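You operate a simulated robot arm through the tools that you are given. There is no shell and no other tool.

You are at the controls of a simulated robot arm. One attempt, no reset.

JOB
Stop the drip: grease the foot of the loose spout and seat it again.
Fine: shut the small stop valve first; then open it, run the tap to see it dry and shut the tap.

The check looks at the end state, three seconds after you hand in, the way a careful person would. Anything else that was tipped, shoved, dropped, spilled or broken makes it a failure.

ROBOT AND FRAMES
A 6-joint arm with a two-finger gripper, fixed in place. Base frame: the origin is at the foot of the arm, x ahead of it, y to its left, z up. Units: mm, degrees, N and s.
Its first joint turns from -166.0 to 166.0 degrees. Payload 2.45 kg.
The tool frame sits at the grasp point between the pads (the TCP): z along the fingers, y along the line on which they close. The tips reach 20 mm beyond it. The gripper opens to 140 mm. The gripper's body begins 168 mm behind the TCP.
Orientation is that of the tool frame in the base frame, as a unit quaternion [w, x, y, z]. With the fingers straight down and closing along the base's y, the tool's x points along the base's -x, its y along +y and its z along -z.

CONTROLS
- The arm moves only by the tool move_arm. Its argument "moves" is text: rows parted by semicolons, each of 7 numbers parted by spaces: the shift along the base's x, y, z in units of 50 mm (1.0 is 50 mm), then the turn, a rotation vector about the base's x, y, z in units of 8 degrees (1.0 is 8 degrees), then the opening, from 0 (shut) to 1 (fully open). In form: x y z rx ry rz jaw; .... A call has 1 to 20 rows; each row shifts and turns the commanded pose from where the row before left it. A call with a number of a shift or a turn outside -1 to 1 is refused whole. A row lasts 0.2 s, in which the tool goes at most 50 mm and 8.6 degrees; a call with a longer step from one row to the next is refused whole, and so is a gripper value outside its range. A pose out of reach is approached as far as the arm can. The call stops where the force on the tool passes 50 N (or 10 N more than at its start, if that is more) or the arm is blocked; 0.2 s more then pass. The fingers move at their own pace (about 45 mm/s each) and stop on an object; they squeeze with about 21 N. The grip force told is the motor's: it shows also when the fingers shut on nothing. Time passes only in rows, and 0.2 s behind the last, so rows that do not move let the fingers close. It gives the time, the measured TCP pose, the force on the tool (base axes), the opening and the grip force at its end, in the units of the frame above (readings bear some noise), with the torque about the TCP (base axes, N m) and any sound that the robot's microphone picked up, and new pictures: "show" is both (left out), scene, wrist or none.
- Cameras (640 x 400 px; columns grow to the right, rows downward): "scene" is fixed at [223.2, -493.1, 1552.8]; the picture's right is [0.67, -0.74, 0.00], its down [-0.27, -0.25, -0.93] and it looks along [0.69, 0.62, -0.37] (base axes); focal length 319 px, centre (320, 200). "wrist" rides on the gripper at [78, 11, -209] in the tool frame; the picture's right is [-0.14, 0.99, 0.00], its down [-0.92, -0.13, -0.37] and it looks along [-0.36, -0.05, 0.93] (tool axes); focal length 280 px, centre (320, 200). There is no depth. A picture from a camera that has moved, and an enlarged one, comes with that camera's place and axes in the base frame and with its lens. The place of the scene camera against the robot may be out by one fixed shift of up to 12 mm in any direction.
- close_up(camera, box): a new picture of the part [left, top, right, bottom] of that camera's present view, enlarged. No time passes.
- finish_job(): hands the job in; it is judged then, once.

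Nothing tells you positions but the pictures and the camera data. Unless the task says otherwise, let go and move clear before handing in.

The tools are called after "Emit:" as a command line: name --argument value ..., lists and objects as JSON in quotes. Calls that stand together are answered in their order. move_arm: Moves the arm, as the interface text tells. Its arguments: {"type":"object","properties":{"moves":{"type":"string"},"show":{"type":"string","enum":["both","scene","wrist","none"]}},"required":["moves"]} The other tools are called the same way: close_up (camera, box) takes an enlarged picture of a part of a camera's view; finish_job () hands the job in.

At the start:

```text
time: 0.0
ee_pos: [658.0, 214.7, 1390.0]
ee_rot: [0.001, 0.0, 1.0, 0.001]
wrist_force: [0.5, -0.9, -0.8]
torque: [0.0, -0.02, 0.03]
gripper_width: 140.0
grasp_force: 0.0
```

scene: 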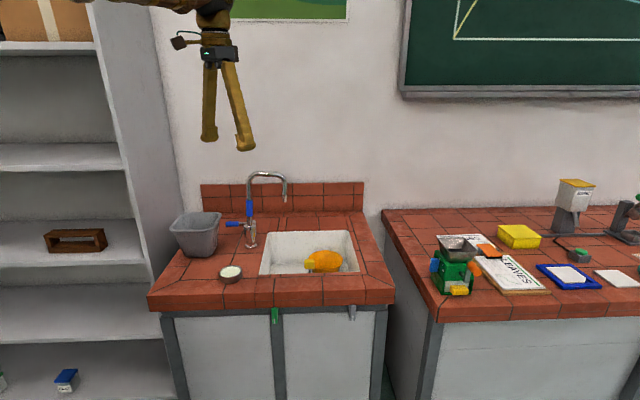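
wrist: 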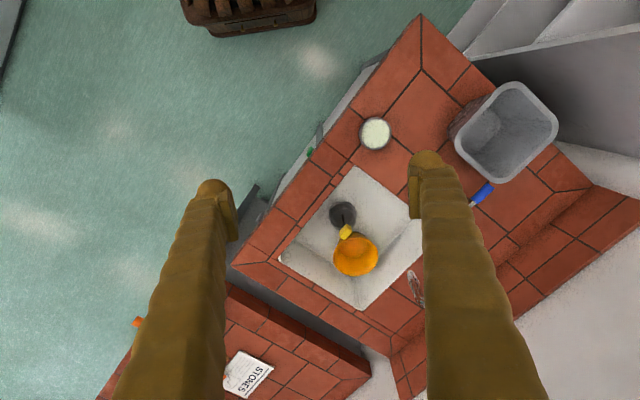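

I see a sink with a swan-neck tap, a small pot with pale content (perhaps grease) on the left of the basin, a grey bin, and a blue lever. I'll take enlarged pictures to understand the parts before moving.

Emit:
close_up --camera "scene" --box '[150, 160, 310, 260]'

Emit:
close_up --camera "scene" --box '[200, 240, 400, 365]'

Emit:
close_up --camera "wrist" --box '[260, 80, 580, 280]'

Emit:
close_up --camera "scene" --box '[400, 170, 640, 320]'

```text
4.00 times, centred on (230, 210) of scene
camera zoom: at [223.2, -493.1, 1552.8], right [0.67, -0.74, 0.0], down [-0.27, -0.25, -0.93], along [0.69, 0.62, -0.37], focal length 1275 px, centre (680, 160)
```

zoom: 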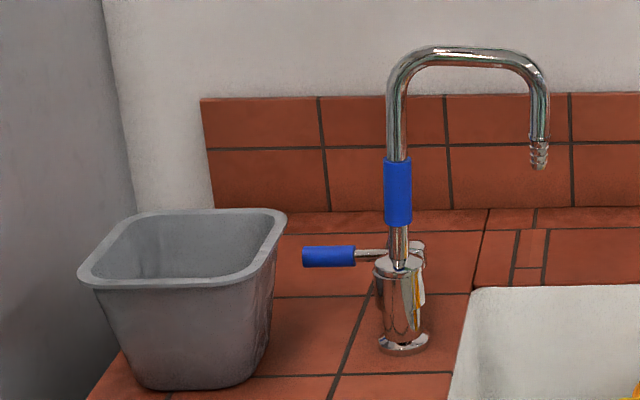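

```text
3.20 times, centred on (300, 302) of scene
camera zoom: at [223.2, -493.1, 1552.8], right [0.67, -0.74, 0.0], down [-0.27, -0.25, -0.93], along [0.69, 0.62, -0.37], focal length 1020 px, centre (384, -128)
```

zoom: 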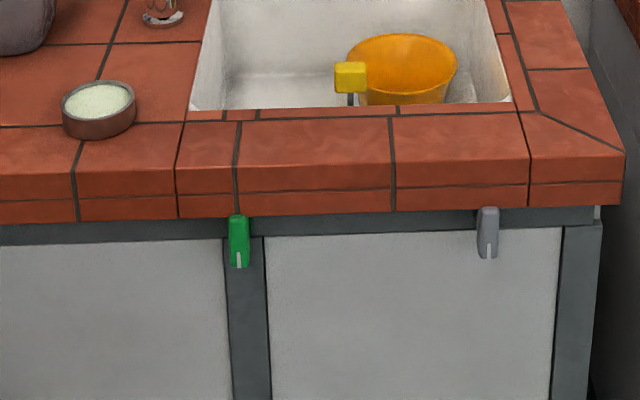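

```text
2.00 times, centred on (420, 180) of wrist
camera zoom: at [579.1, 225.4, 1598.8], right [0.14, 0.99, 0.0], down [0.92, -0.13, 0.37], along [0.37, -0.05, -0.93], focal length 561 px, centre (120, 240)
```

zoom: 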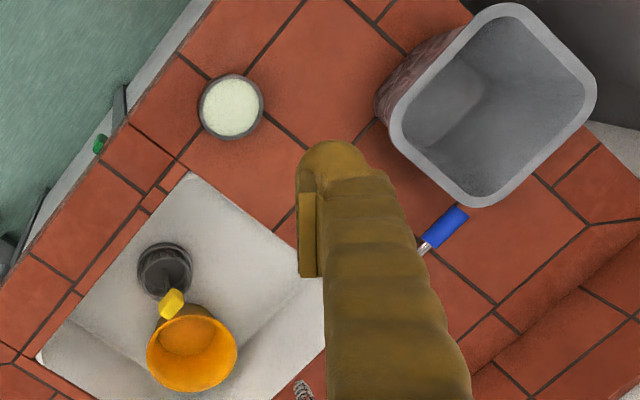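

```text
2.67 times, centred on (520, 245) of scene
camera zoom: at [223.2, -493.1, 1552.8], right [0.67, -0.74, 0.0], down [-0.27, -0.25, -0.93], along [0.69, 0.62, -0.37], focal length 850 px, centre (-213, 80)
```

zoom: 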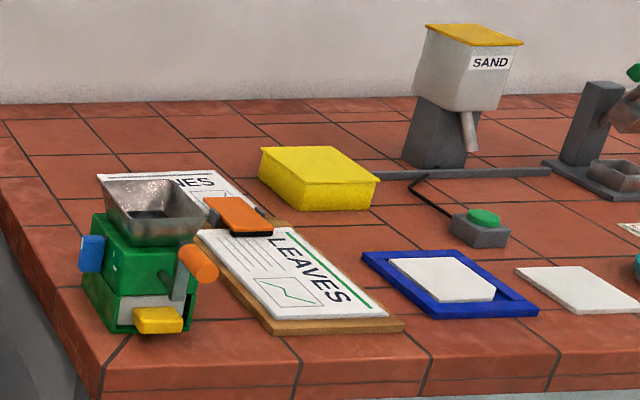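

The tap (body about (868,456), counter about z=910) has a blue-sleeved spout and a blue lever; two small valves, green and grey, are under the front edge. I'll look closer at these before moving.

Emit:
close_up --camera "scene" --box '[220, 205, 284, 245]'

Emit:
close_up --camera "scene" --box '[230, 220, 278, 250]'

Emit:
close_up --camera "scene" --box '[250, 295, 314, 335]'

Emit:
close_up --camera "scene" --box '[322, 290, 386, 330]'

Emit:
close_up --camera "scene" --box '[210, 255, 258, 285]'

Emit:
close_up --camera "wrist" --box '[300, 170, 428, 250]'

Emit:
close_up --camera "scene" --box '[0, 180, 160, 400]'

```text
10.00 times, centred on (252, 225) of scene
camera zoom: at [223.2, -493.1, 1552.8], right [0.67, -0.74, 0.0], down [-0.27, -0.25, -0.93], along [0.69, 0.62, -0.37], focal length 3188 px, centre (1000, -50)
```

zoom: 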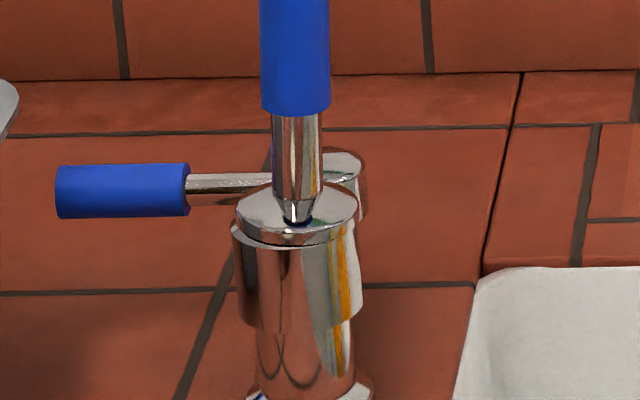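

```text
13.33 times, centred on (254, 235) of scene
camera zoom: at [223.2, -493.1, 1552.8], right [0.67, -0.74, 0.0], down [-0.27, -0.25, -0.93], along [0.69, 0.62, -0.37], focal length 4251 px, centre (1200, -267)
```

zoom: 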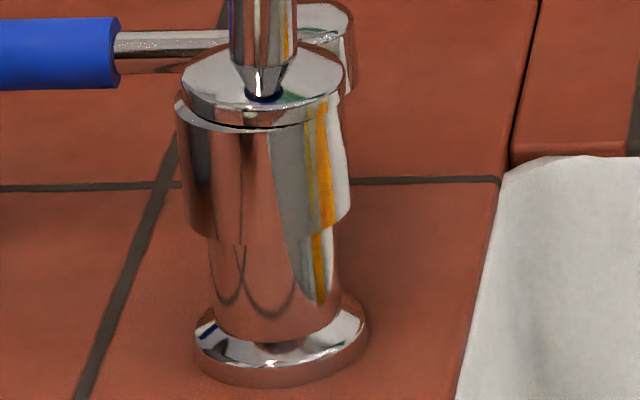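

```text
10.00 times, centred on (282, 315) of scene
camera zoom: at [223.2, -493.1, 1552.8], right [0.67, -0.74, 0.0], down [-0.27, -0.25, -0.93], along [0.69, 0.62, -0.37], focal length 3188 px, centre (700, -950)
```

zoom: 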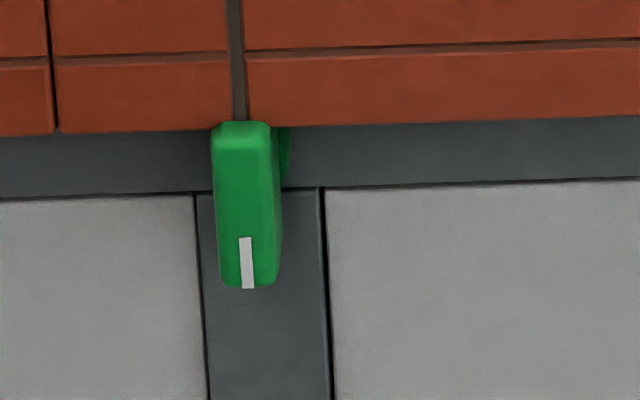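

```text
10.00 times, centred on (354, 310) of scene
camera zoom: at [223.2, -493.1, 1552.8], right [0.67, -0.74, 0.0], down [-0.27, -0.25, -0.93], along [0.69, 0.62, -0.37], focal length 3188 px, centre (-20, -900)
```

zoom: 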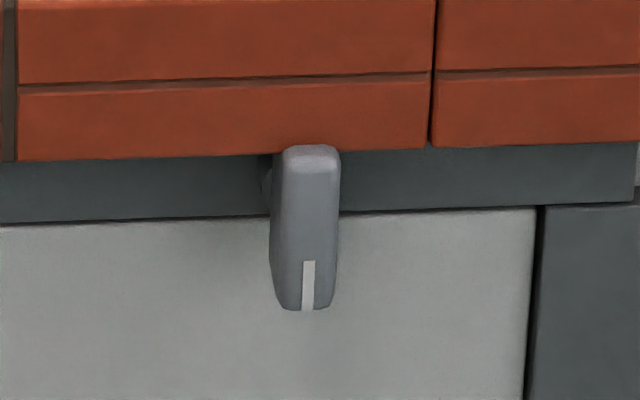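

```text
13.33 times, centred on (234, 270) of scene
camera zoom: at [223.2, -493.1, 1552.8], right [0.67, -0.74, 0.0], down [-0.27, -0.25, -0.93], along [0.69, 0.62, -0.37], focal length 4251 px, centre (1467, -733)
```

zoom: 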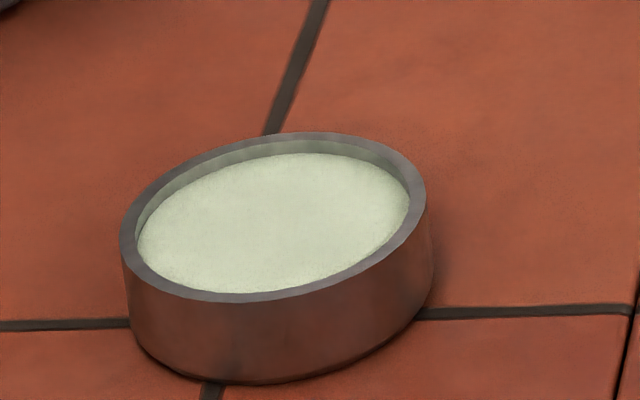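

```text
5.00 times, centred on (364, 210) of wrist
camera zoom: at [579.1, 225.4, 1598.8], right [0.14, 0.99, 0.0], down [0.92, -0.13, 0.37], along [0.37, -0.05, -0.93], focal length 1402 px, centre (100, 150)
```

zoom: 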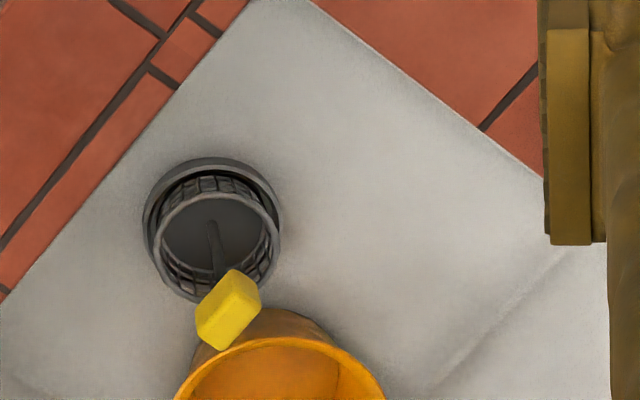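

```text
1.82 times, centred on (80, 290) of scene
camera zoom: at [223.2, -493.1, 1552.8], right [0.67, -0.74, 0.0], down [-0.27, -0.25, -0.93], along [0.69, 0.62, -0.37], focal length 580 px, centre (756, 36)
```

zoom: 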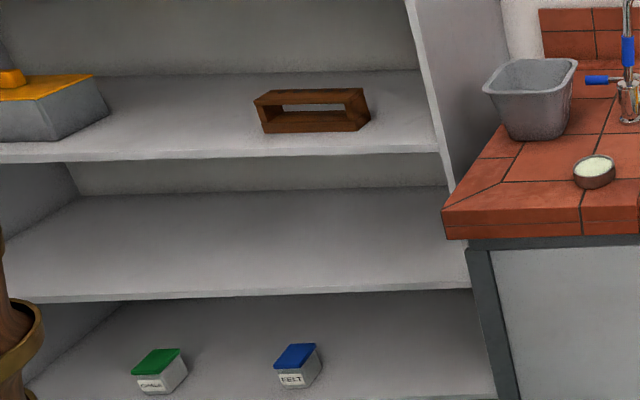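

The green valve sits under the tap side of the sink at about (733,170,855), and the counter's front edge runs along (0.70,-0.71). I'll turn the tool in place so that its fingers close along the counter edge and the camera is on the upper side, for a better view.

Emit:
move_arm --moves "0 0 0 0 0 -1 1;0 0 0 0 0 -1 1;0 0 0 0 0 -1 1;0 0 0 0 0 -1 1;0 0 0 0 0 -1 1;0 0 0 0 0 -1 1;0 0 0 0 0 -1 1;0 0 0 0 0 -1 1;0 0 0 0 0 -1 1;0 0 0 0 0 -1 1;0 0 0 0 0 -1 1;0 0 0 0 0 -1 1;0 0 0 0 0 -1 1;0 0 0 0 0 -1 1;0 0 0 0 0 -1 1;0 0 0 0 0 -1 1;0 0 0 0 0 -0.875 1" --show "both"

```text
time: 3.6
ee_pos: [657.5, 215.0, 1389.8]
ee_rot: [0.001, 0.924, 0.382, -0.001]
wrist_force: [-1.0, -0.2, 0.0]
torque: [0.0, 0.0, -0.02]
gripper_width: 140.4
grasp_force: 0.0
camera wrist: at [720.2, 262.7, 1598.9], right [0.6, -0.8, 0.0], down [-0.74, -0.56, 0.37], along [-0.29, -0.22, -0.93], focal length 280 px, centre (320, 200)
```

scene: 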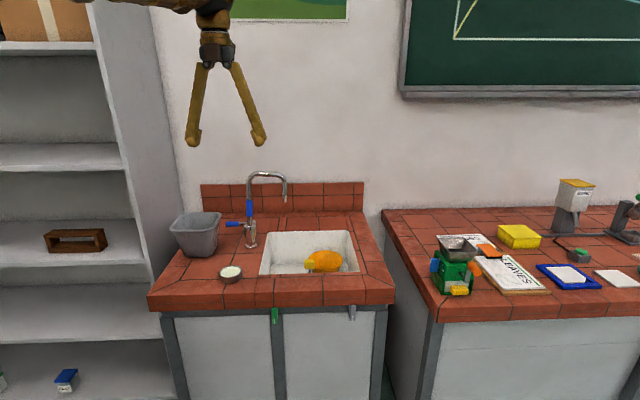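
wrist: 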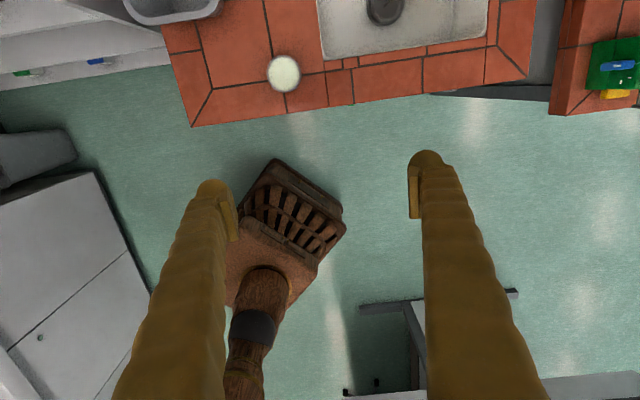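

The tool is now turned so the camera sits on the far side; the pot and sink edge are in view. I'll tilt the fingers toward the tap and move to look down on it from the front.

Emit:
move_arm --moves "0.29 0.386 -0.286 0.707 -0.707 0 1;0.29 0.386 -0.286 0.707 -0.707 0 1;0.29 0.386 -0.286 0.707 -0.707 0 1;0.29 0.386 -0.286 0.707 -0.707 0 1;0.29 0.386 -0.286 0.707 -0.707 0 1;0.29 0.386 -0.286 0.707 -0.707 0 1;0.29 0.386 -0.286 0.707 -0.707 0 1" --show "both"

```text
time: 5.2
ee_pos: [758.5, 350.0, 1287.5]
ee_rot: [-0.178, 0.816, 0.337, 0.435]
wrist_force: [-0.4, 0.7, -0.7]
torque: [0.01, -0.01, 0.03]
gripper_width: 140.0
grasp_force: 0.1
camera wrist: at [674.2, 251.5, 1469.6], right [0.64, -0.76, -0.11], down [-0.67, -0.49, -0.56], along [0.37, 0.43, -0.82], focal length 280 px, centre (320, 200)
```

scene: 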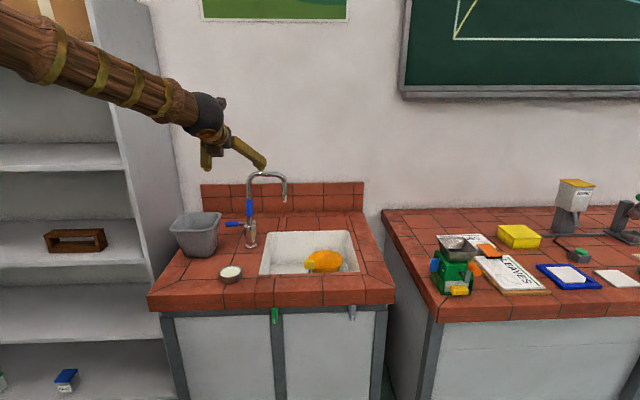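
wrist: 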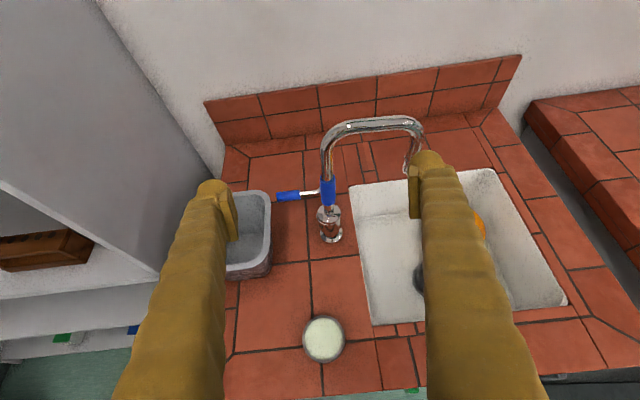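

From here the tap, lever, bin and pot are all in view. I'll enlarge the tap foot and lever.

Emit:
close_up --camera "wrist" --box '[260, 150, 388, 250]'

Emit:
close_up --camera "wrist" --box '[300, 170, 364, 250]'

Emit:
close_up --camera "wrist" --box '[290, 100, 450, 200]'

```text
4.00 times, centred on (324, 200) of wrist
camera zoom: at [674.2, 251.5, 1469.6], right [0.64, -0.76, -0.11], down [-0.67, -0.49, -0.56], along [0.37, 0.43, -0.82], focal length 1122 px, centre (304, 200)
```

zoom: 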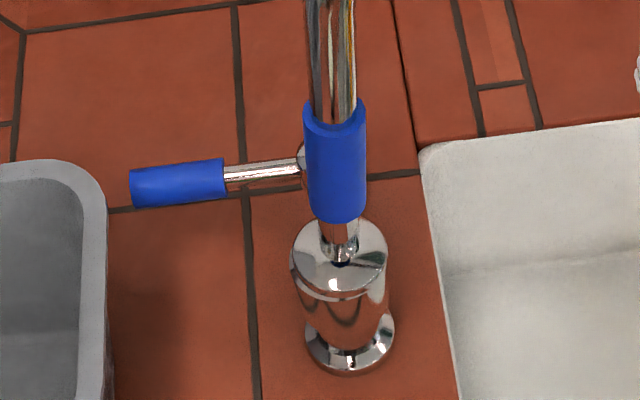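

```text
5.00 times, centred on (332, 210) of wrist
camera zoom: at [674.2, 251.5, 1469.6], right [0.64, -0.76, -0.11], down [-0.67, -0.49, -0.56], along [0.37, 0.43, -0.82], focal length 1402 px, centre (260, 150)
```

zoom: 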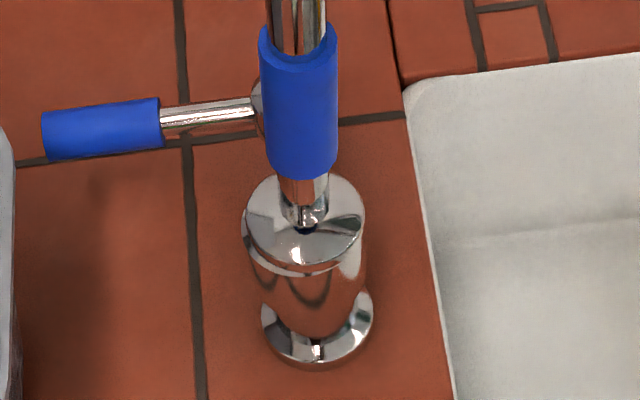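

```text
4.00 times, centred on (370, 150) of wrist
camera zoom: at [674.2, 251.5, 1469.6], right [0.64, -0.76, -0.11], down [-0.67, -0.49, -0.56], along [0.37, 0.43, -0.82], focal length 1122 px, centre (120, 400)
```

zoom: 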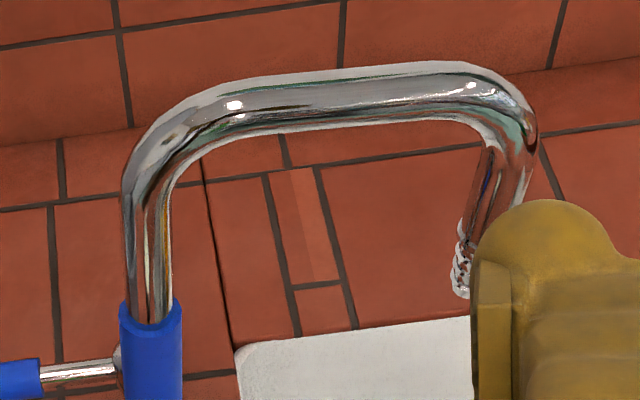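

The body top is near z≈1000 and the sleeve mid near z≈1072, tap axis around (871,465). The stop valve comes first, so I'll back off from the counter, level the tool and lower it in front of the green valve for a close look.

Emit:
move_arm --moves "-0.3275 -0.695 0 0.707 -0.707 0 1;-0.3275 -0.695 0 0.707 -0.707 0 1;-0.3275 -0.695 0 0.707 -0.707 0 1;-0.3275 -0.695 0 0.707 -0.707 0 1;-0.3275 -0.695 0 0.177 -0.177 0 1;-0.3275 -0.695 0 0 0 0 1;-0.3275 -0.695 0 0 0 0 1;-0.3275 -0.695 0 0 0 0 1;0 0 -0.9 0 0 0 1;0 0 -0.9 0 0 0 1;0 0 -0.9 0 0 0 1;0 0 -0.9 0 0 0 1;0 0 -0.9 0 0 0 1;0 0 -0.9 0 0 0 1;0 0 -0.9 0 0 0 1;0 0 -0.9 0 0 0 1" --show "both"

```text
time: 8.6
ee_pos: [683.4, 46.7, 947.5]
ee_rot: [-0.271, 0.653, 0.272, 0.653]
wrist_force: [0.3, -0.2, -0.6]
torque: [-0.01, 0.01, -0.01]
gripper_width: 140.0
grasp_force: 0.0
out of reach, approached as far as the arm can: row 11, 12, 13, 14, 15
camera wrist: at [543.4, -108.5, 1025.9], right [0.7, -0.7, -0.14], down [-0.35, -0.17, -0.92], along [0.62, 0.69, -0.37], focal length 280 px, centre (320, 200)
```

scene: 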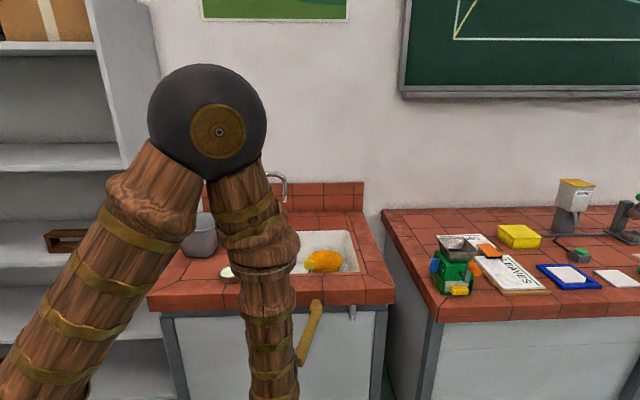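
wrist: 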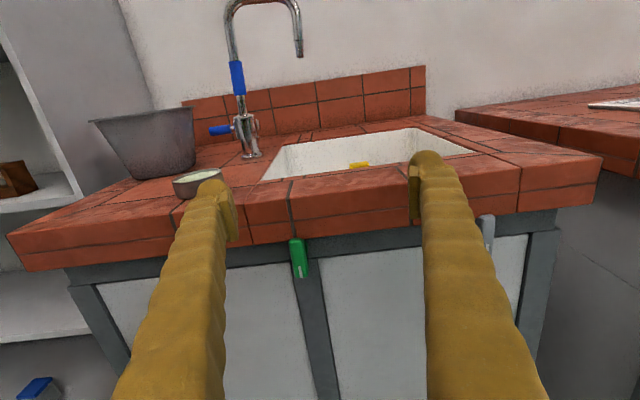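

The valve and sink front are straight ahead, but part of that path was out of reach (too close in). I'll hold one row to see where the arm settles and enlarge the valve.

Emit:
move_arm --moves "0 0 0 0 0 0 1;0 0 0 0 0 0 1" --show "both"

Emit:
close_up --camera "wrist" --box '[256, 215, 352, 275]'

Emit:
close_up --camera "wrist" --box '[190, 80, 286, 160]'

```text
time: 9.2
ee_pos: [683.9, 47.0, 949.3]
ee_rot: [-0.271, 0.653, 0.27, 0.653]
wrist_force: [-0.2, -0.4, -0.4]
torque: [0.0, -0.01, -0.02]
gripper_width: 139.8
grasp_force: 0.0
camera wrist: at [543.5, -108.5, 1026.0], right [0.7, -0.7, -0.14], down [-0.35, -0.17, -0.92], along [0.62, 0.69, -0.37], focal length 280 px, centre (320, 200)
```

scene: 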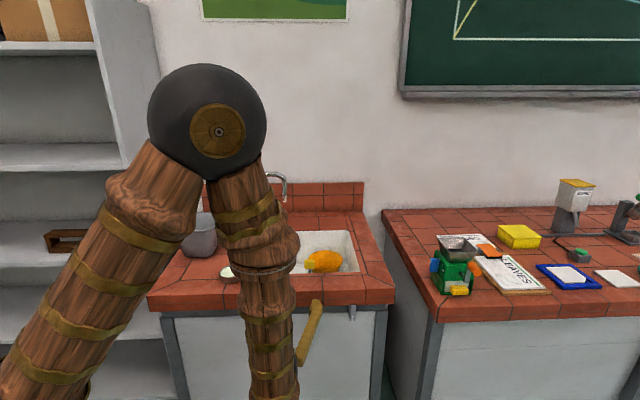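
wrist: 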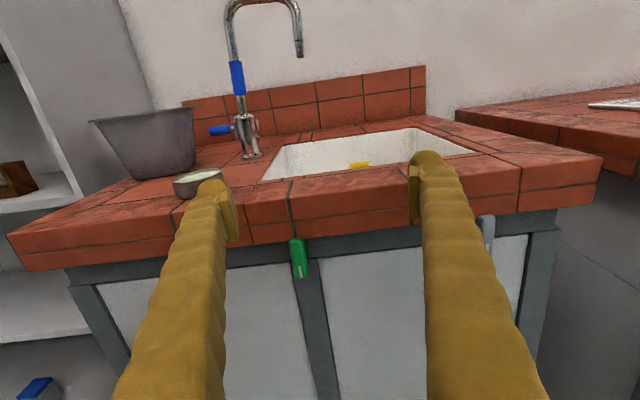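

```text
6.67 times, centred on (304, 245) of wrist
camera zoom: at [543.5, -108.5, 1026.0], right [0.7, -0.7, -0.14], down [-0.35, -0.17, -0.92], along [0.62, 0.69, -0.37], focal length 1869 px, centre (427, -100)
```

zoom: 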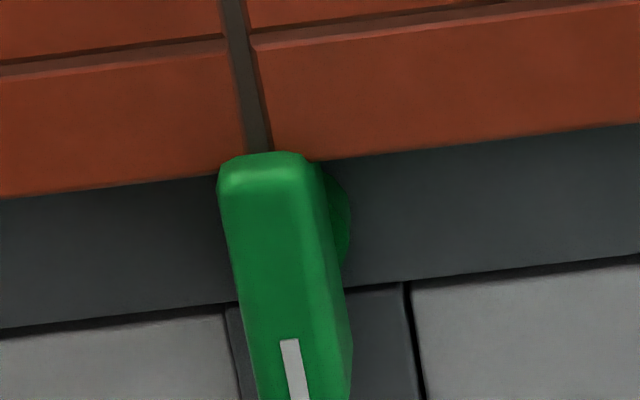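

```text
5.00 times, centred on (238, 120) of wrist
camera zoom: at [543.5, -108.5, 1026.0], right [0.7, -0.7, -0.14], down [-0.35, -0.17, -0.92], along [0.62, 0.69, -0.37], focal length 1402 px, centre (730, 600)
```

zoom: 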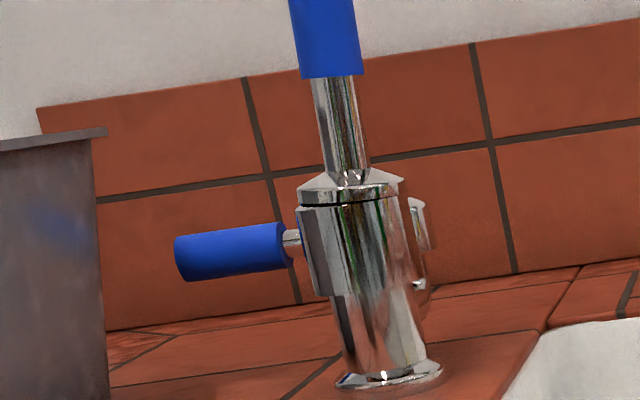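

The arm settled at (684,47,949) with the tool level. I'll make a small test step forward (+n) to see how the commanded pose carries on from there.

Emit:
move_arm --moves "0.3 0.6 0 0 0 0 1;0 0 0 0 0 0 1" --show "none"

```text
time: 9.8
ee_pos: [695.2, 77.4, 947.8]
ee_rot: [-0.27, 0.654, 0.269, 0.654]
wrist_force: [0.9, 0.1, -0.4]
torque: [0.02, 0.02, 0.0]
gripper_width: 139.8
grasp_force: 0.1
```

The commanded pose carries on from where the arm actually is, which makes this simple. The valve now reads as roughly e≈403 along the edge and z≈835 at its pivot; I'll lower to that height, still clear in front of it.

Emit:
move_arm --moves "-0.09 0.23 -0.6 0 0 0 1;-0.09 0.23 -0.6 0 0 0 1;-0.09 0.23 -0.6 0 0 0 1;0 0 -0.3 0 0 0 1;0 0 0 0 0 0 1" --show "both"

```text
time: 11.0
ee_pos: [695.6, 110.1, 843.9]
ee_rot: [-0.271, 0.653, 0.27, 0.653]
wrist_force: [0.1, -0.1, 0.1]
torque: [0.0, -0.01, 0.04]
gripper_width: 139.9
grasp_force: 0.0
out of reach, approached as far as the arm can: row 1, 2
camera wrist: at [555.2, -45.1, 921.4], right [0.7, -0.7, -0.14], down [-0.35, -0.17, -0.92], along [0.62, 0.69, -0.36], focal length 280 px, centre (320, 200)
```

scene: 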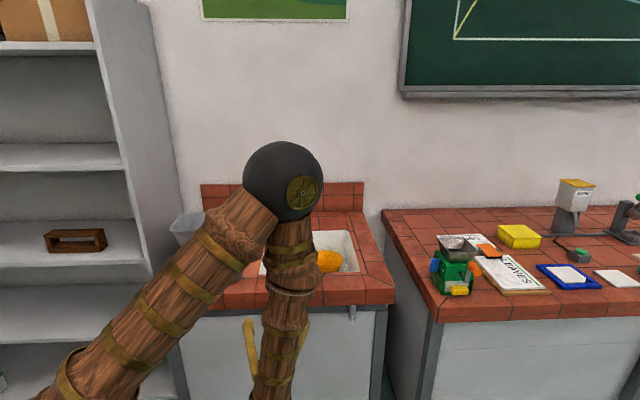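
wrist: 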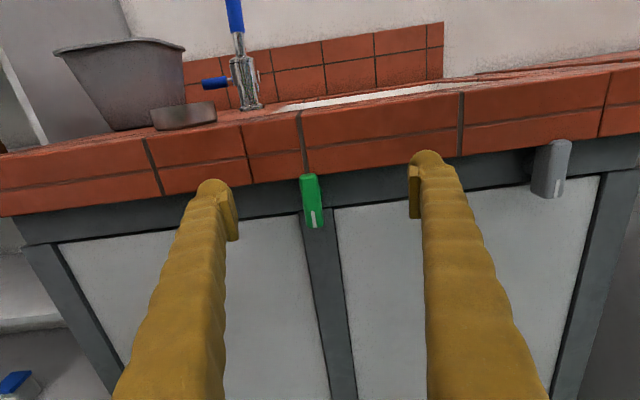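

The green valve is centred between the fingers. I'll enlarge it to get its place and see the pivot.

Emit:
close_up --camera "wrist" --box '[270, 160, 366, 240]'

Emit:
close_up --camera "wrist" --box '[510, 130, 606, 210]'

Emit:
close_up --camera "wrist" --box '[190, 20, 310, 120]'

```text
5.00 times, centred on (318, 200) of wrist
camera zoom: at [555.2, -45.1, 921.4], right [0.7, -0.7, -0.14], down [-0.35, -0.17, -0.92], along [0.62, 0.69, -0.36], focal length 1402 px, centre (330, 200)
```

zoom: 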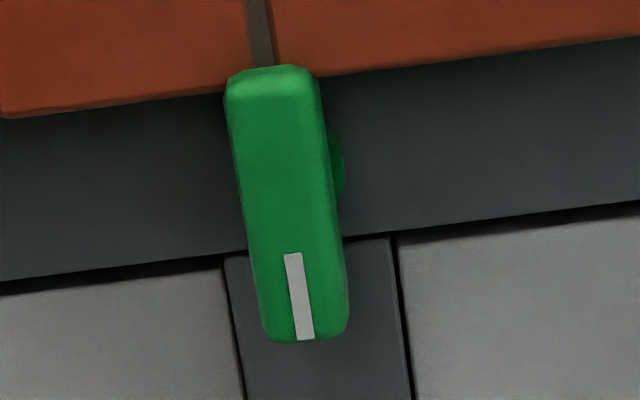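

```text
5.00 times, centred on (558, 170) of wrist
camera zoom: at [555.2, -45.1, 921.4], right [0.7, -0.7, -0.14], down [-0.35, -0.17, -0.92], along [0.62, 0.69, -0.36], focal length 1402 px, centre (-870, 350)
```

zoom: 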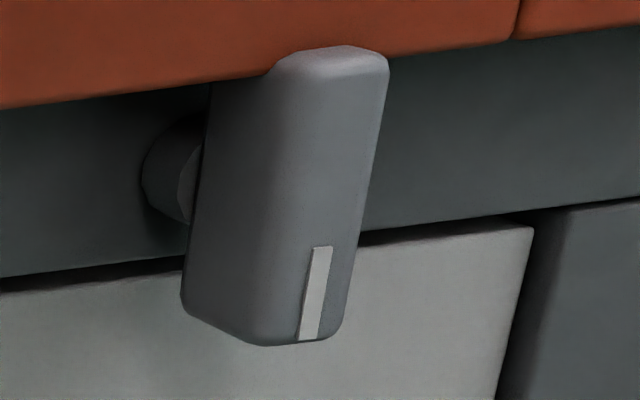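

```text
4.00 times, centred on (250, 70) of wrist
camera zoom: at [555.2, -45.1, 921.4], right [0.7, -0.7, -0.14], down [-0.35, -0.17, -0.92], along [0.62, 0.69, -0.36], focal length 1122 px, centre (600, 720)
```

zoom: 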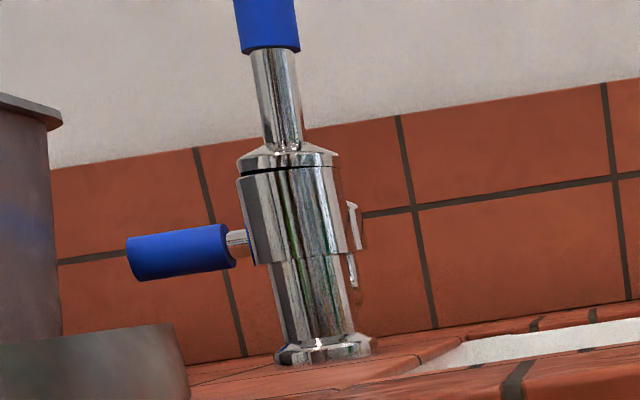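

The lever's pivot is about 35% down from its top at e≈402, z≈824, lever spanning z≈783–843. I'll centre on it, lower a bit, and narrow the jaws to about 56 mm.

Emit:
move_arm --moves "0.053 0.227 -0.32 0 0 0 0.4;0.053 0.227 -0.32 0 0 0 0.4;0 0 0 0 0 0 0.4;0 0 0 0 0 0 0.4;0 0 0 0 0 0 0.4" --show "wrist"

Emit:
close_up --camera "wrist" --box '[240, 120, 400, 220]'

```text
time: 12.2
ee_pos: [701.0, 135.6, 811.2]
ee_rot: [-0.271, 0.654, 0.27, 0.653]
wrist_force: [-0.1, -0.4, 0.2]
torque: [-0.01, 0.02, -0.02]
gripper_width: 56.0
grasp_force: 0.1
camera wrist: at [559.4, -21.2, 889.9], right [0.7, -0.7, -0.14], down [-0.35, -0.17, -0.92], along [0.62, 0.69, -0.37], focal length 280 px, centre (320, 200)
```

wrist: 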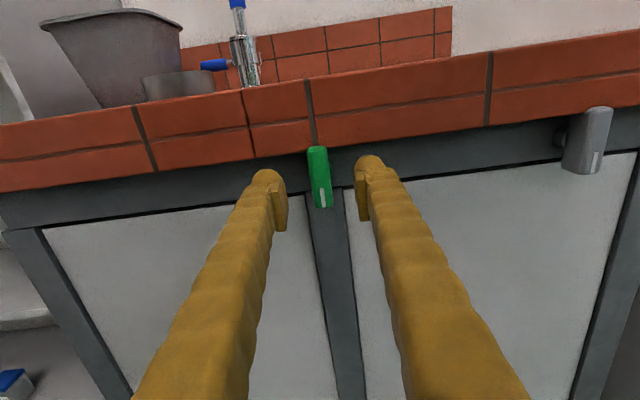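

```text
4.00 times, centred on (320, 170) of wrist
camera zoom: at [559.4, -21.2, 889.9], right [0.7, -0.7, -0.14], down [-0.35, -0.17, -0.92], along [0.62, 0.69, -0.37], focal length 1122 px, centre (320, 320)
```

zoom: 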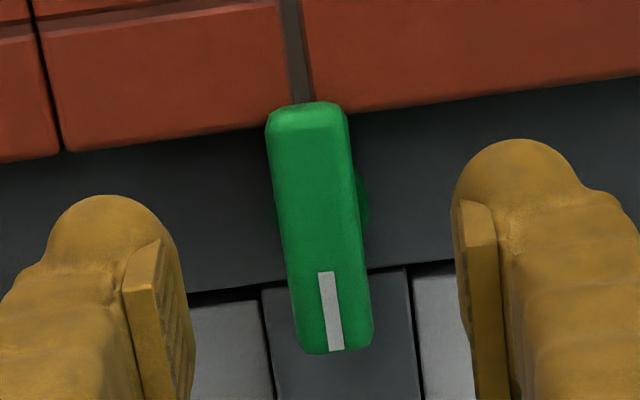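

The lever is centred between the fingers. I'll advance toward it and look again.

Emit:
move_arm --moves "0.25 0.25 0 0 0 0 0.4;0.25 0.25 0 0 0 0 0.4;0 0 0 0 0 0 0.4" --show "wrist"

Emit:
close_up --camera "wrist" --box '[240, 120, 400, 220]'

```text
time: 13.0
ee_pos: [725.3, 159.1, 811.9]
ee_rot: [-0.271, 0.653, 0.271, 0.653]
wrist_force: [-0.5, -0.3, 0.2]
torque: [-0.02, -0.06, -0.01]
gripper_width: 56.2
grasp_force: 0.0
camera wrist: at [585.0, 3.2, 889.6], right [0.7, -0.7, -0.14], down [-0.35, -0.17, -0.92], along [0.62, 0.69, -0.36], focal length 280 px, centre (320, 200)
```

wrist: 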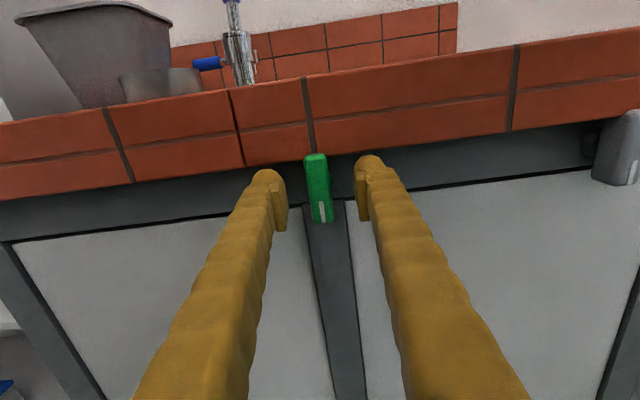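

```text
4.00 times, centred on (320, 170) of wrist
camera zoom: at [585.0, 3.2, 889.6], right [0.7, -0.7, -0.14], down [-0.35, -0.17, -0.92], along [0.62, 0.69, -0.36], focal length 1122 px, centre (320, 320)
```

zoom: 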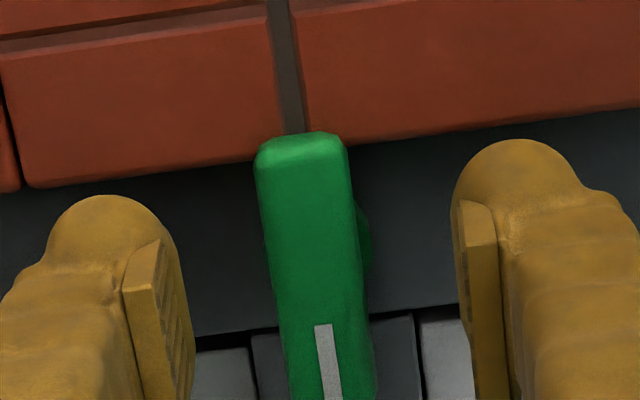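

The lever front sits near n≈638 with its pivot near z≈813, so the tool axis is nearly on the pivot. I'll advance a few mm more and close the fingers on the lever.

Emit:
move_arm --moves "0.1 0.09 0 0 0 0 0.4;0 0 0 0 0 0 0.4;0 0 0 0 0 0 0.1;0 0 0 0 0 0 0.1;0 0 0 0 0 0 0.1;0 0 0 0 0 0 0.1" --show "wrist"

Emit:
close_up --camera "wrist" --box '[240, 120, 400, 220]'

```text
time: 14.4
ee_pos: [730.0, 162.7, 811.5]
ee_rot: [-0.27, 0.654, 0.27, 0.653]
wrist_force: [-6.9, 9.3, 1.2]
torque: [0.01, 0.05, 0.08]
gripper_width: 21.9
grasp_force: 5.5
camera wrist: at [589.5, 7.1, 889.3], right [0.7, -0.7, -0.14], down [-0.35, -0.17, -0.92], along [0.62, 0.69, -0.37], focal length 280 px, centre (320, 200)
```

wrist: 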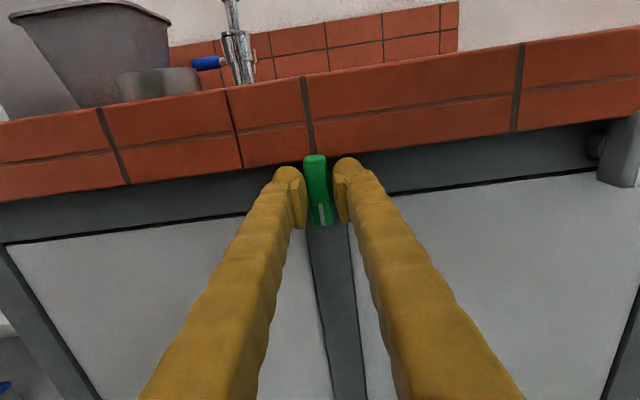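

```text
4.00 times, centred on (320, 170) of wrist
camera zoom: at [589.5, 7.1, 889.3], right [0.7, -0.7, -0.14], down [-0.35, -0.17, -0.92], along [0.62, 0.69, -0.37], focal length 1122 px, centre (320, 320)
```

zoom: 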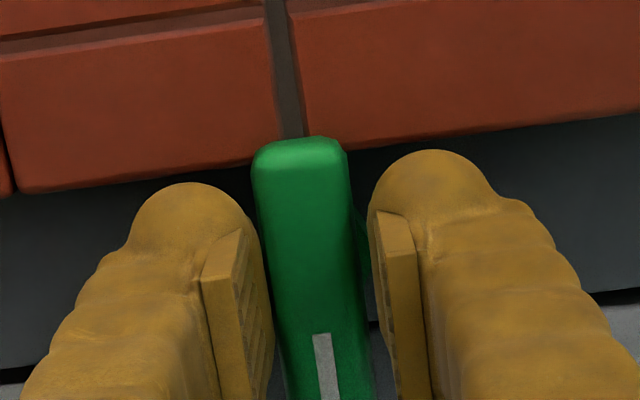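

The fingers have just met the lever (22 mm), with a slight sideways load to the left. I'll shift about 1.5 mm left and close firmly.

Emit:
move_arm --moves "-0.025 0.025 0 0 0 0 0.05;0 0 0 0 0 0 0;0 0 0 0 0 0 0;0 0 0 0 0 0 0" --show "none"

```text
time: 15.4
ee_pos: [729.1, 163.1, 810.2]
ee_rot: [-0.269, 0.653, 0.27, 0.654]
wrist_force: [11.4, 14.7, 12.9]
torque: [0.15, -0.17, 0.02]
gripper_width: 19.0
grasp_force: 43.8
```

Firm grip on the lever (19 mm). I'll try a small clockwise turn (seen from the front) and read the torque.

Emit:
move_arm --moves "0 0 0 0.53 0.53 0 0;0 0 0 0.53 0.53 0 0;0 0 0 0 0 0 0" --show "wrist"

Emit:
close_up --camera "wrist" --box '[240, 120, 400, 220]'

```text
time: 16.2
ee_pos: [728.7, 162.6, 810.9]
ee_rot: [-0.337, 0.678, 0.199, 0.622]
wrist_force: [7.3, -8.5, 22.0]
torque: [0.17, -0.2, -0.14]
gripper_width: 18.9
grasp_force: 44.6
camera wrist: at [599.9, -3.6, 884.9], right [0.66, -0.67, -0.34], down [-0.48, -0.03, -0.87], along [0.57, 0.74, -0.35], focal length 280 px, centre (320, 200)
```

wrist: 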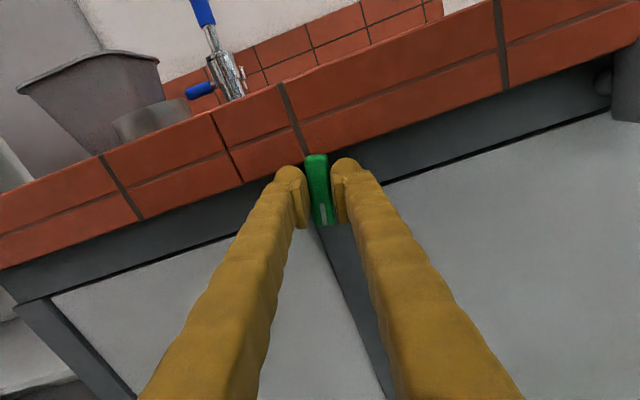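

```text
4.00 times, centred on (320, 170) of wrist
camera zoom: at [599.9, -3.6, 884.9], right [0.66, -0.67, -0.34], down [-0.48, -0.03, -0.87], along [0.57, 0.74, -0.35], focal length 1122 px, centre (320, 320)
```

zoom: 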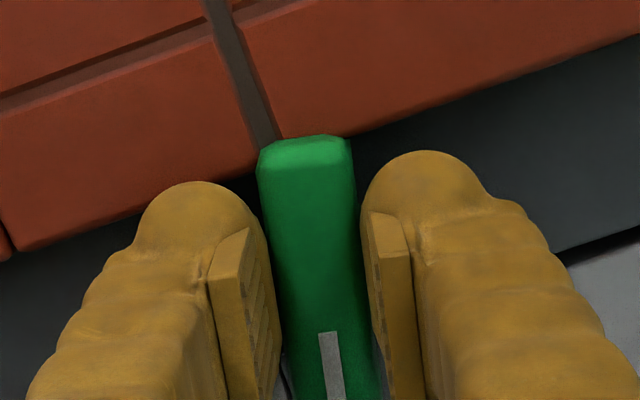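

The lever follows the tool smoothly clockwise (12° so far). Forces show a slight misalignment of a mm or so up and to the right, so I'll correct that while turning on.

Emit:
move_arm --moves "0.02 -0.02 0.03 0.4 0.4 0 0;0.01 -0.01 0.02 0.53 0.53 0 0;0 0 0 0.53 0.53 0 0;0 0 0 0 0 0 0" --show "none"

```text
time: 17.2
ee_pos: [731.8, 162.2, 811.1]
ee_rot: [-0.422, 0.701, 0.101, 0.565]
wrist_force: [-17.9, -7.3, -44.8]
torque: [-0.42, 0.19, 0.25]
gripper_width: 19.1
grasp_force: 43.7
```

The force swung to -45 N downward, so the true offset is small; I'll undo about 1.6 mm of that and re-read.

Emit:
move_arm --moves "-0.004 -0.004 -0.03 0 0 0 0;0 0 0 0 0 0 0" --show "wrist"

```text
time: 17.8
ee_pos: [730.1, 162.1, 811.7]
ee_rot: [-0.424, 0.7, 0.102, 0.566]
wrist_force: [-8.1, 12.4, -36.7]
torque: [-0.35, 0.2, 0.3]
gripper_width: 18.8
grasp_force: 43.9
camera wrist: at [615.9, -18.5, 875.4], right [0.57, -0.57, -0.59], down [-0.65, 0.13, -0.75], along [0.5, 0.81, -0.3], focal length 280 px, centre (320, 200)
```

wrist: 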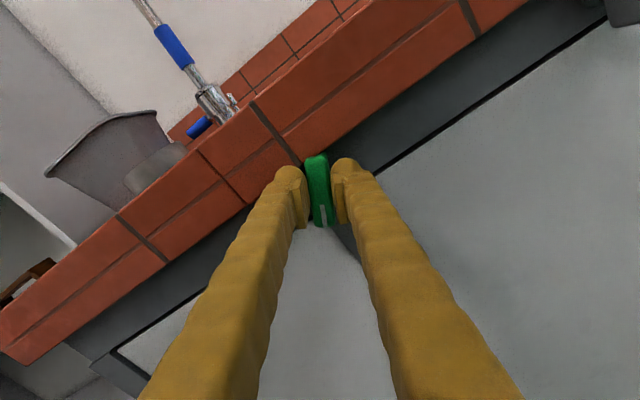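

There's still a downward push, perhaps the left finger's corner meeting the counter's lower edge. I'll look closely.

Emit:
close_up --camera "wrist" --box '[240, 120, 400, 220]'

Emit:
close_up --camera "scene" --box '[210, 270, 338, 350]'

```text
4.00 times, centred on (320, 170) of wrist
camera zoom: at [615.9, -18.5, 875.4], right [0.57, -0.57, -0.59], down [-0.65, 0.13, -0.75], along [0.5, 0.81, -0.3], focal length 1122 px, centre (320, 320)
```

zoom: 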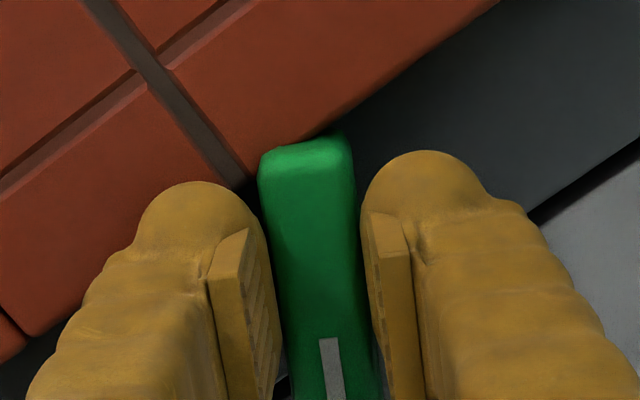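

```text
5.00 times, centred on (274, 310) of scene
camera zoom: at [223.2, -493.1, 1552.8], right [0.67, -0.74, 0.0], down [-0.27, -0.25, -0.93], along [0.69, 0.62, -0.37], focal length 1594 px, centre (550, -350)
```

zoom: 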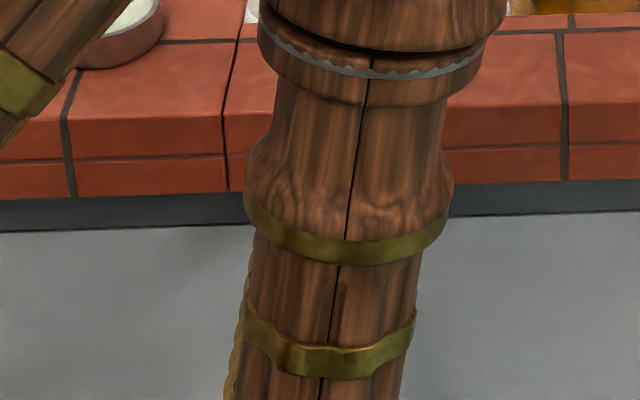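

The left fingertip is right at the counter's lower edge. I'll loosen slightly, back out about 6 mm so the tips stay in front of the counter face, and re-grip.

Emit:
move_arm --moves "0 0 0 0 0 0 0.16;-0.085 -0.085 0 0 0 0 0.17;0 0 0 0 0 0 0.17;0 0 0 0 0 0 0" --show "none"

Emit:
move_arm --moves "0 0 0 0 0 0 0;0 0 0 0 0 0 0" --show "wrist"

```text
time: 18.8
ee_pos: [726.3, 157.8, 811.7]
ee_rot: [-0.422, 0.7, 0.101, 0.567]
wrist_force: [-13.5, -6.2, 8.2]
torque: [0.11, -0.08, 0.09]
gripper_width: 15.4
grasp_force: 20.5
```

```text
time: 19.4
ee_pos: [726.2, 155.6, 811.7]
ee_rot: [-0.424, 0.7, 0.101, 0.566]
wrist_force: [-36.9, -24.3, 14.7]
torque: [0.23, -0.18, 0.27]
gripper_width: 13.2
grasp_force: 40.2
camera wrist: at [610.6, -23.5, 875.0], right [0.57, -0.57, -0.59], down [-0.65, 0.13, -0.75], along [0.5, 0.81, -0.3], focal length 280 px, centre (320, 200)
```

wrist: 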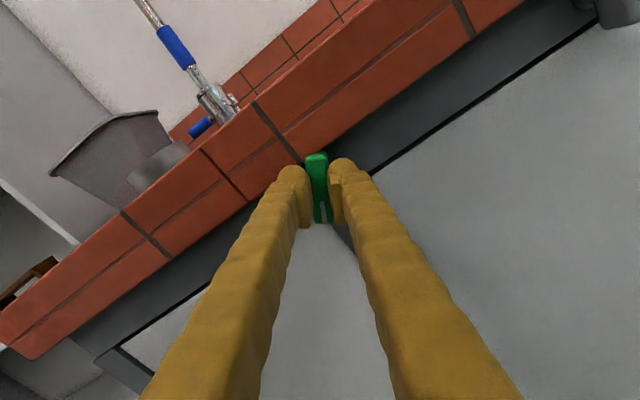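

The tips slid off the lever's rounded front (too shallow a grip). I'll open a little, shift about 12 mm toward the marker end of the lever (so the finger corner stays below the counter edge), go in to a medium depth and re-grip.

Emit:
move_arm --moves "0 0 0 0 0 0 0.22;0 0 0 0 0 0 0.22;-0.116 0.116 -0.204 0 0 0 0.22;0.064 0.064 0 0 0 0 0.22;0 0 0 0 0 0 0.22" --show "wrist"

Emit:
close_up --camera "wrist" --box '[240, 120, 400, 220]'

```text
time: 20.6
ee_pos: [723.3, 165.6, 801.7]
ee_rot: [-0.423, 0.7, 0.101, 0.567]
wrist_force: [-0.2, 0.4, -0.7]
torque: [0.03, -0.02, -0.01]
gripper_width: 30.8
grasp_force: 0.0
camera wrist: at [608.3, -14.5, 865.0], right [0.57, -0.57, -0.59], down [-0.65, 0.13, -0.75], along [0.5, 0.81, -0.3], focal length 280 px, centre (320, 200)
```

wrist: 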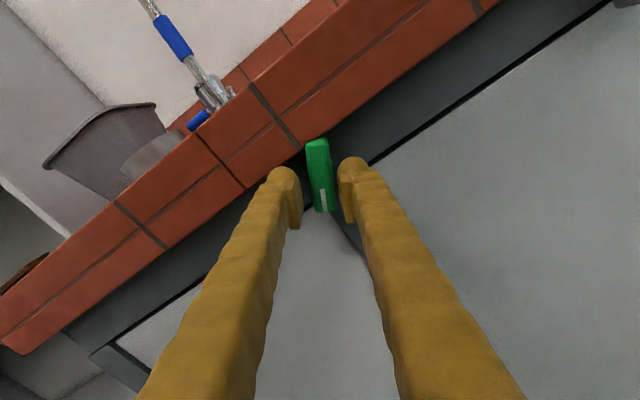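

```text
4.00 times, centred on (320, 170) of wrist
camera zoom: at [608.3, -14.5, 865.0], right [0.57, -0.57, -0.59], down [-0.65, 0.13, -0.75], along [0.5, 0.81, -0.3], focal length 1122 px, centre (320, 320)
```

zoom: 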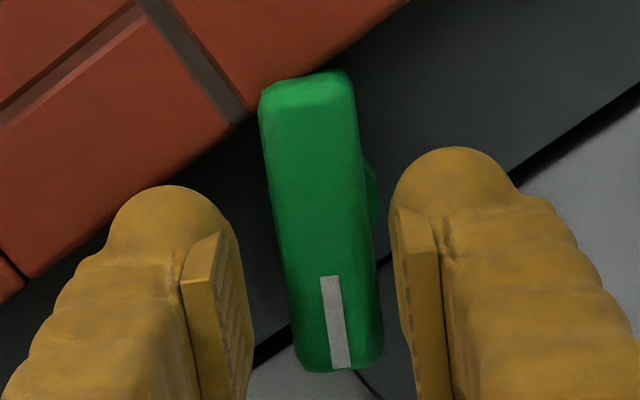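

Good view: the lever has turned about 28° and stays put. I'll centre by 2 mm, go 1.5 mm deeper and grip again.

Emit:
move_arm --moves "0.042 -0.002 -0.024 0 0 0 0.2;0 0 0 0 0 0 0;0 0 0 0 0 0 0;0 0 0 0 0 0 0" --show "none"

```text
time: 21.6
ee_pos: [726.2, 166.4, 800.1]
ee_rot: [-0.422, 0.7, 0.101, 0.567]
wrist_force: [6.1, -4.7, -6.9]
torque: [0.03, 0.08, -0.08]
gripper_width: 19.0
grasp_force: 44.2
```

Solid grip at 19 mm near the marker end. I'll carry on turning clockwise along the arc about the pivot.

Emit:
move_arm --moves "-0.0181 0.0181 0.0171 0.604 0.604 0 0;-0.0181 0.0181 0.0171 0.604 0.604 0 0;-0.0181 0.0181 0.0171 0.604 0.604 0 0;0 0 0 0 0 0 0" --show "none"

```text
time: 22.7
ee_pos: [723.4, 167.8, 801.3]
ee_rot: [-0.516, 0.708, -0.027, 0.482]
wrist_force: [3.3, -3.6, -3.7]
torque: [0.02, 0.07, -0.05]
gripper_width: 18.8
grasp_force: 44.3
stopped in row 4: the force on the tool passed its limit at 51 N (the readings are from after the stop); the commanded pose is now the measured one
```

It stopped on a 51 N spike at about 49°, forces small after. I'll look at what is touching.

Emit:
move_arm --moves "0 0 0 0 0 0 0" --show "wrist"

Emit:
close_up --camera "wrist" --box '[240, 120, 400, 220]'

```text
time: 23.1
ee_pos: [723.9, 167.8, 801.9]
ee_rot: [-0.516, 0.708, -0.026, 0.482]
wrist_force: [7.1, -5.0, -6.8]
torque: [0.01, 0.13, -0.05]
gripper_width: 18.9
grasp_force: 44.0
camera wrist: at [622.1, -26.0, 845.8], right [0.38, -0.39, -0.84], down [-0.81, 0.29, -0.51], along [0.44, 0.87, -0.2], focal length 280 px, centre (320, 200)
```

wrist: 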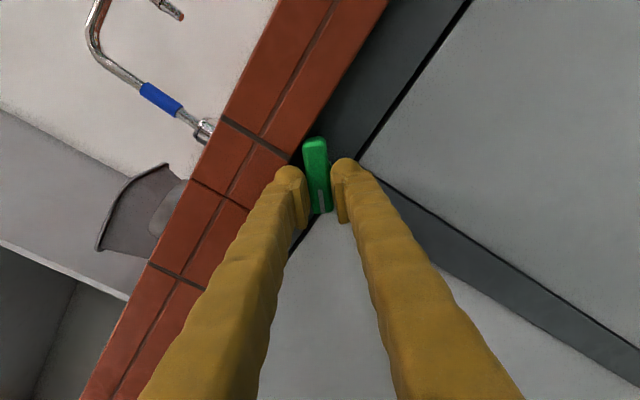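

```text
4.00 times, centred on (320, 170) of wrist
camera zoom: at [622.1, -26.0, 845.8], right [0.38, -0.39, -0.84], down [-0.81, 0.29, -0.51], along [0.44, 0.87, -0.2], focal length 1122 px, centre (320, 320)
```

zoom: 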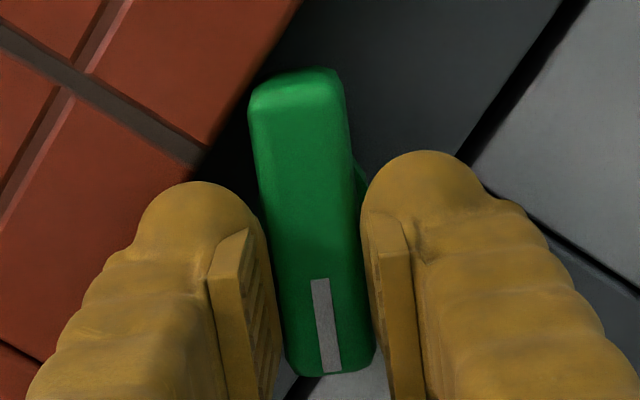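

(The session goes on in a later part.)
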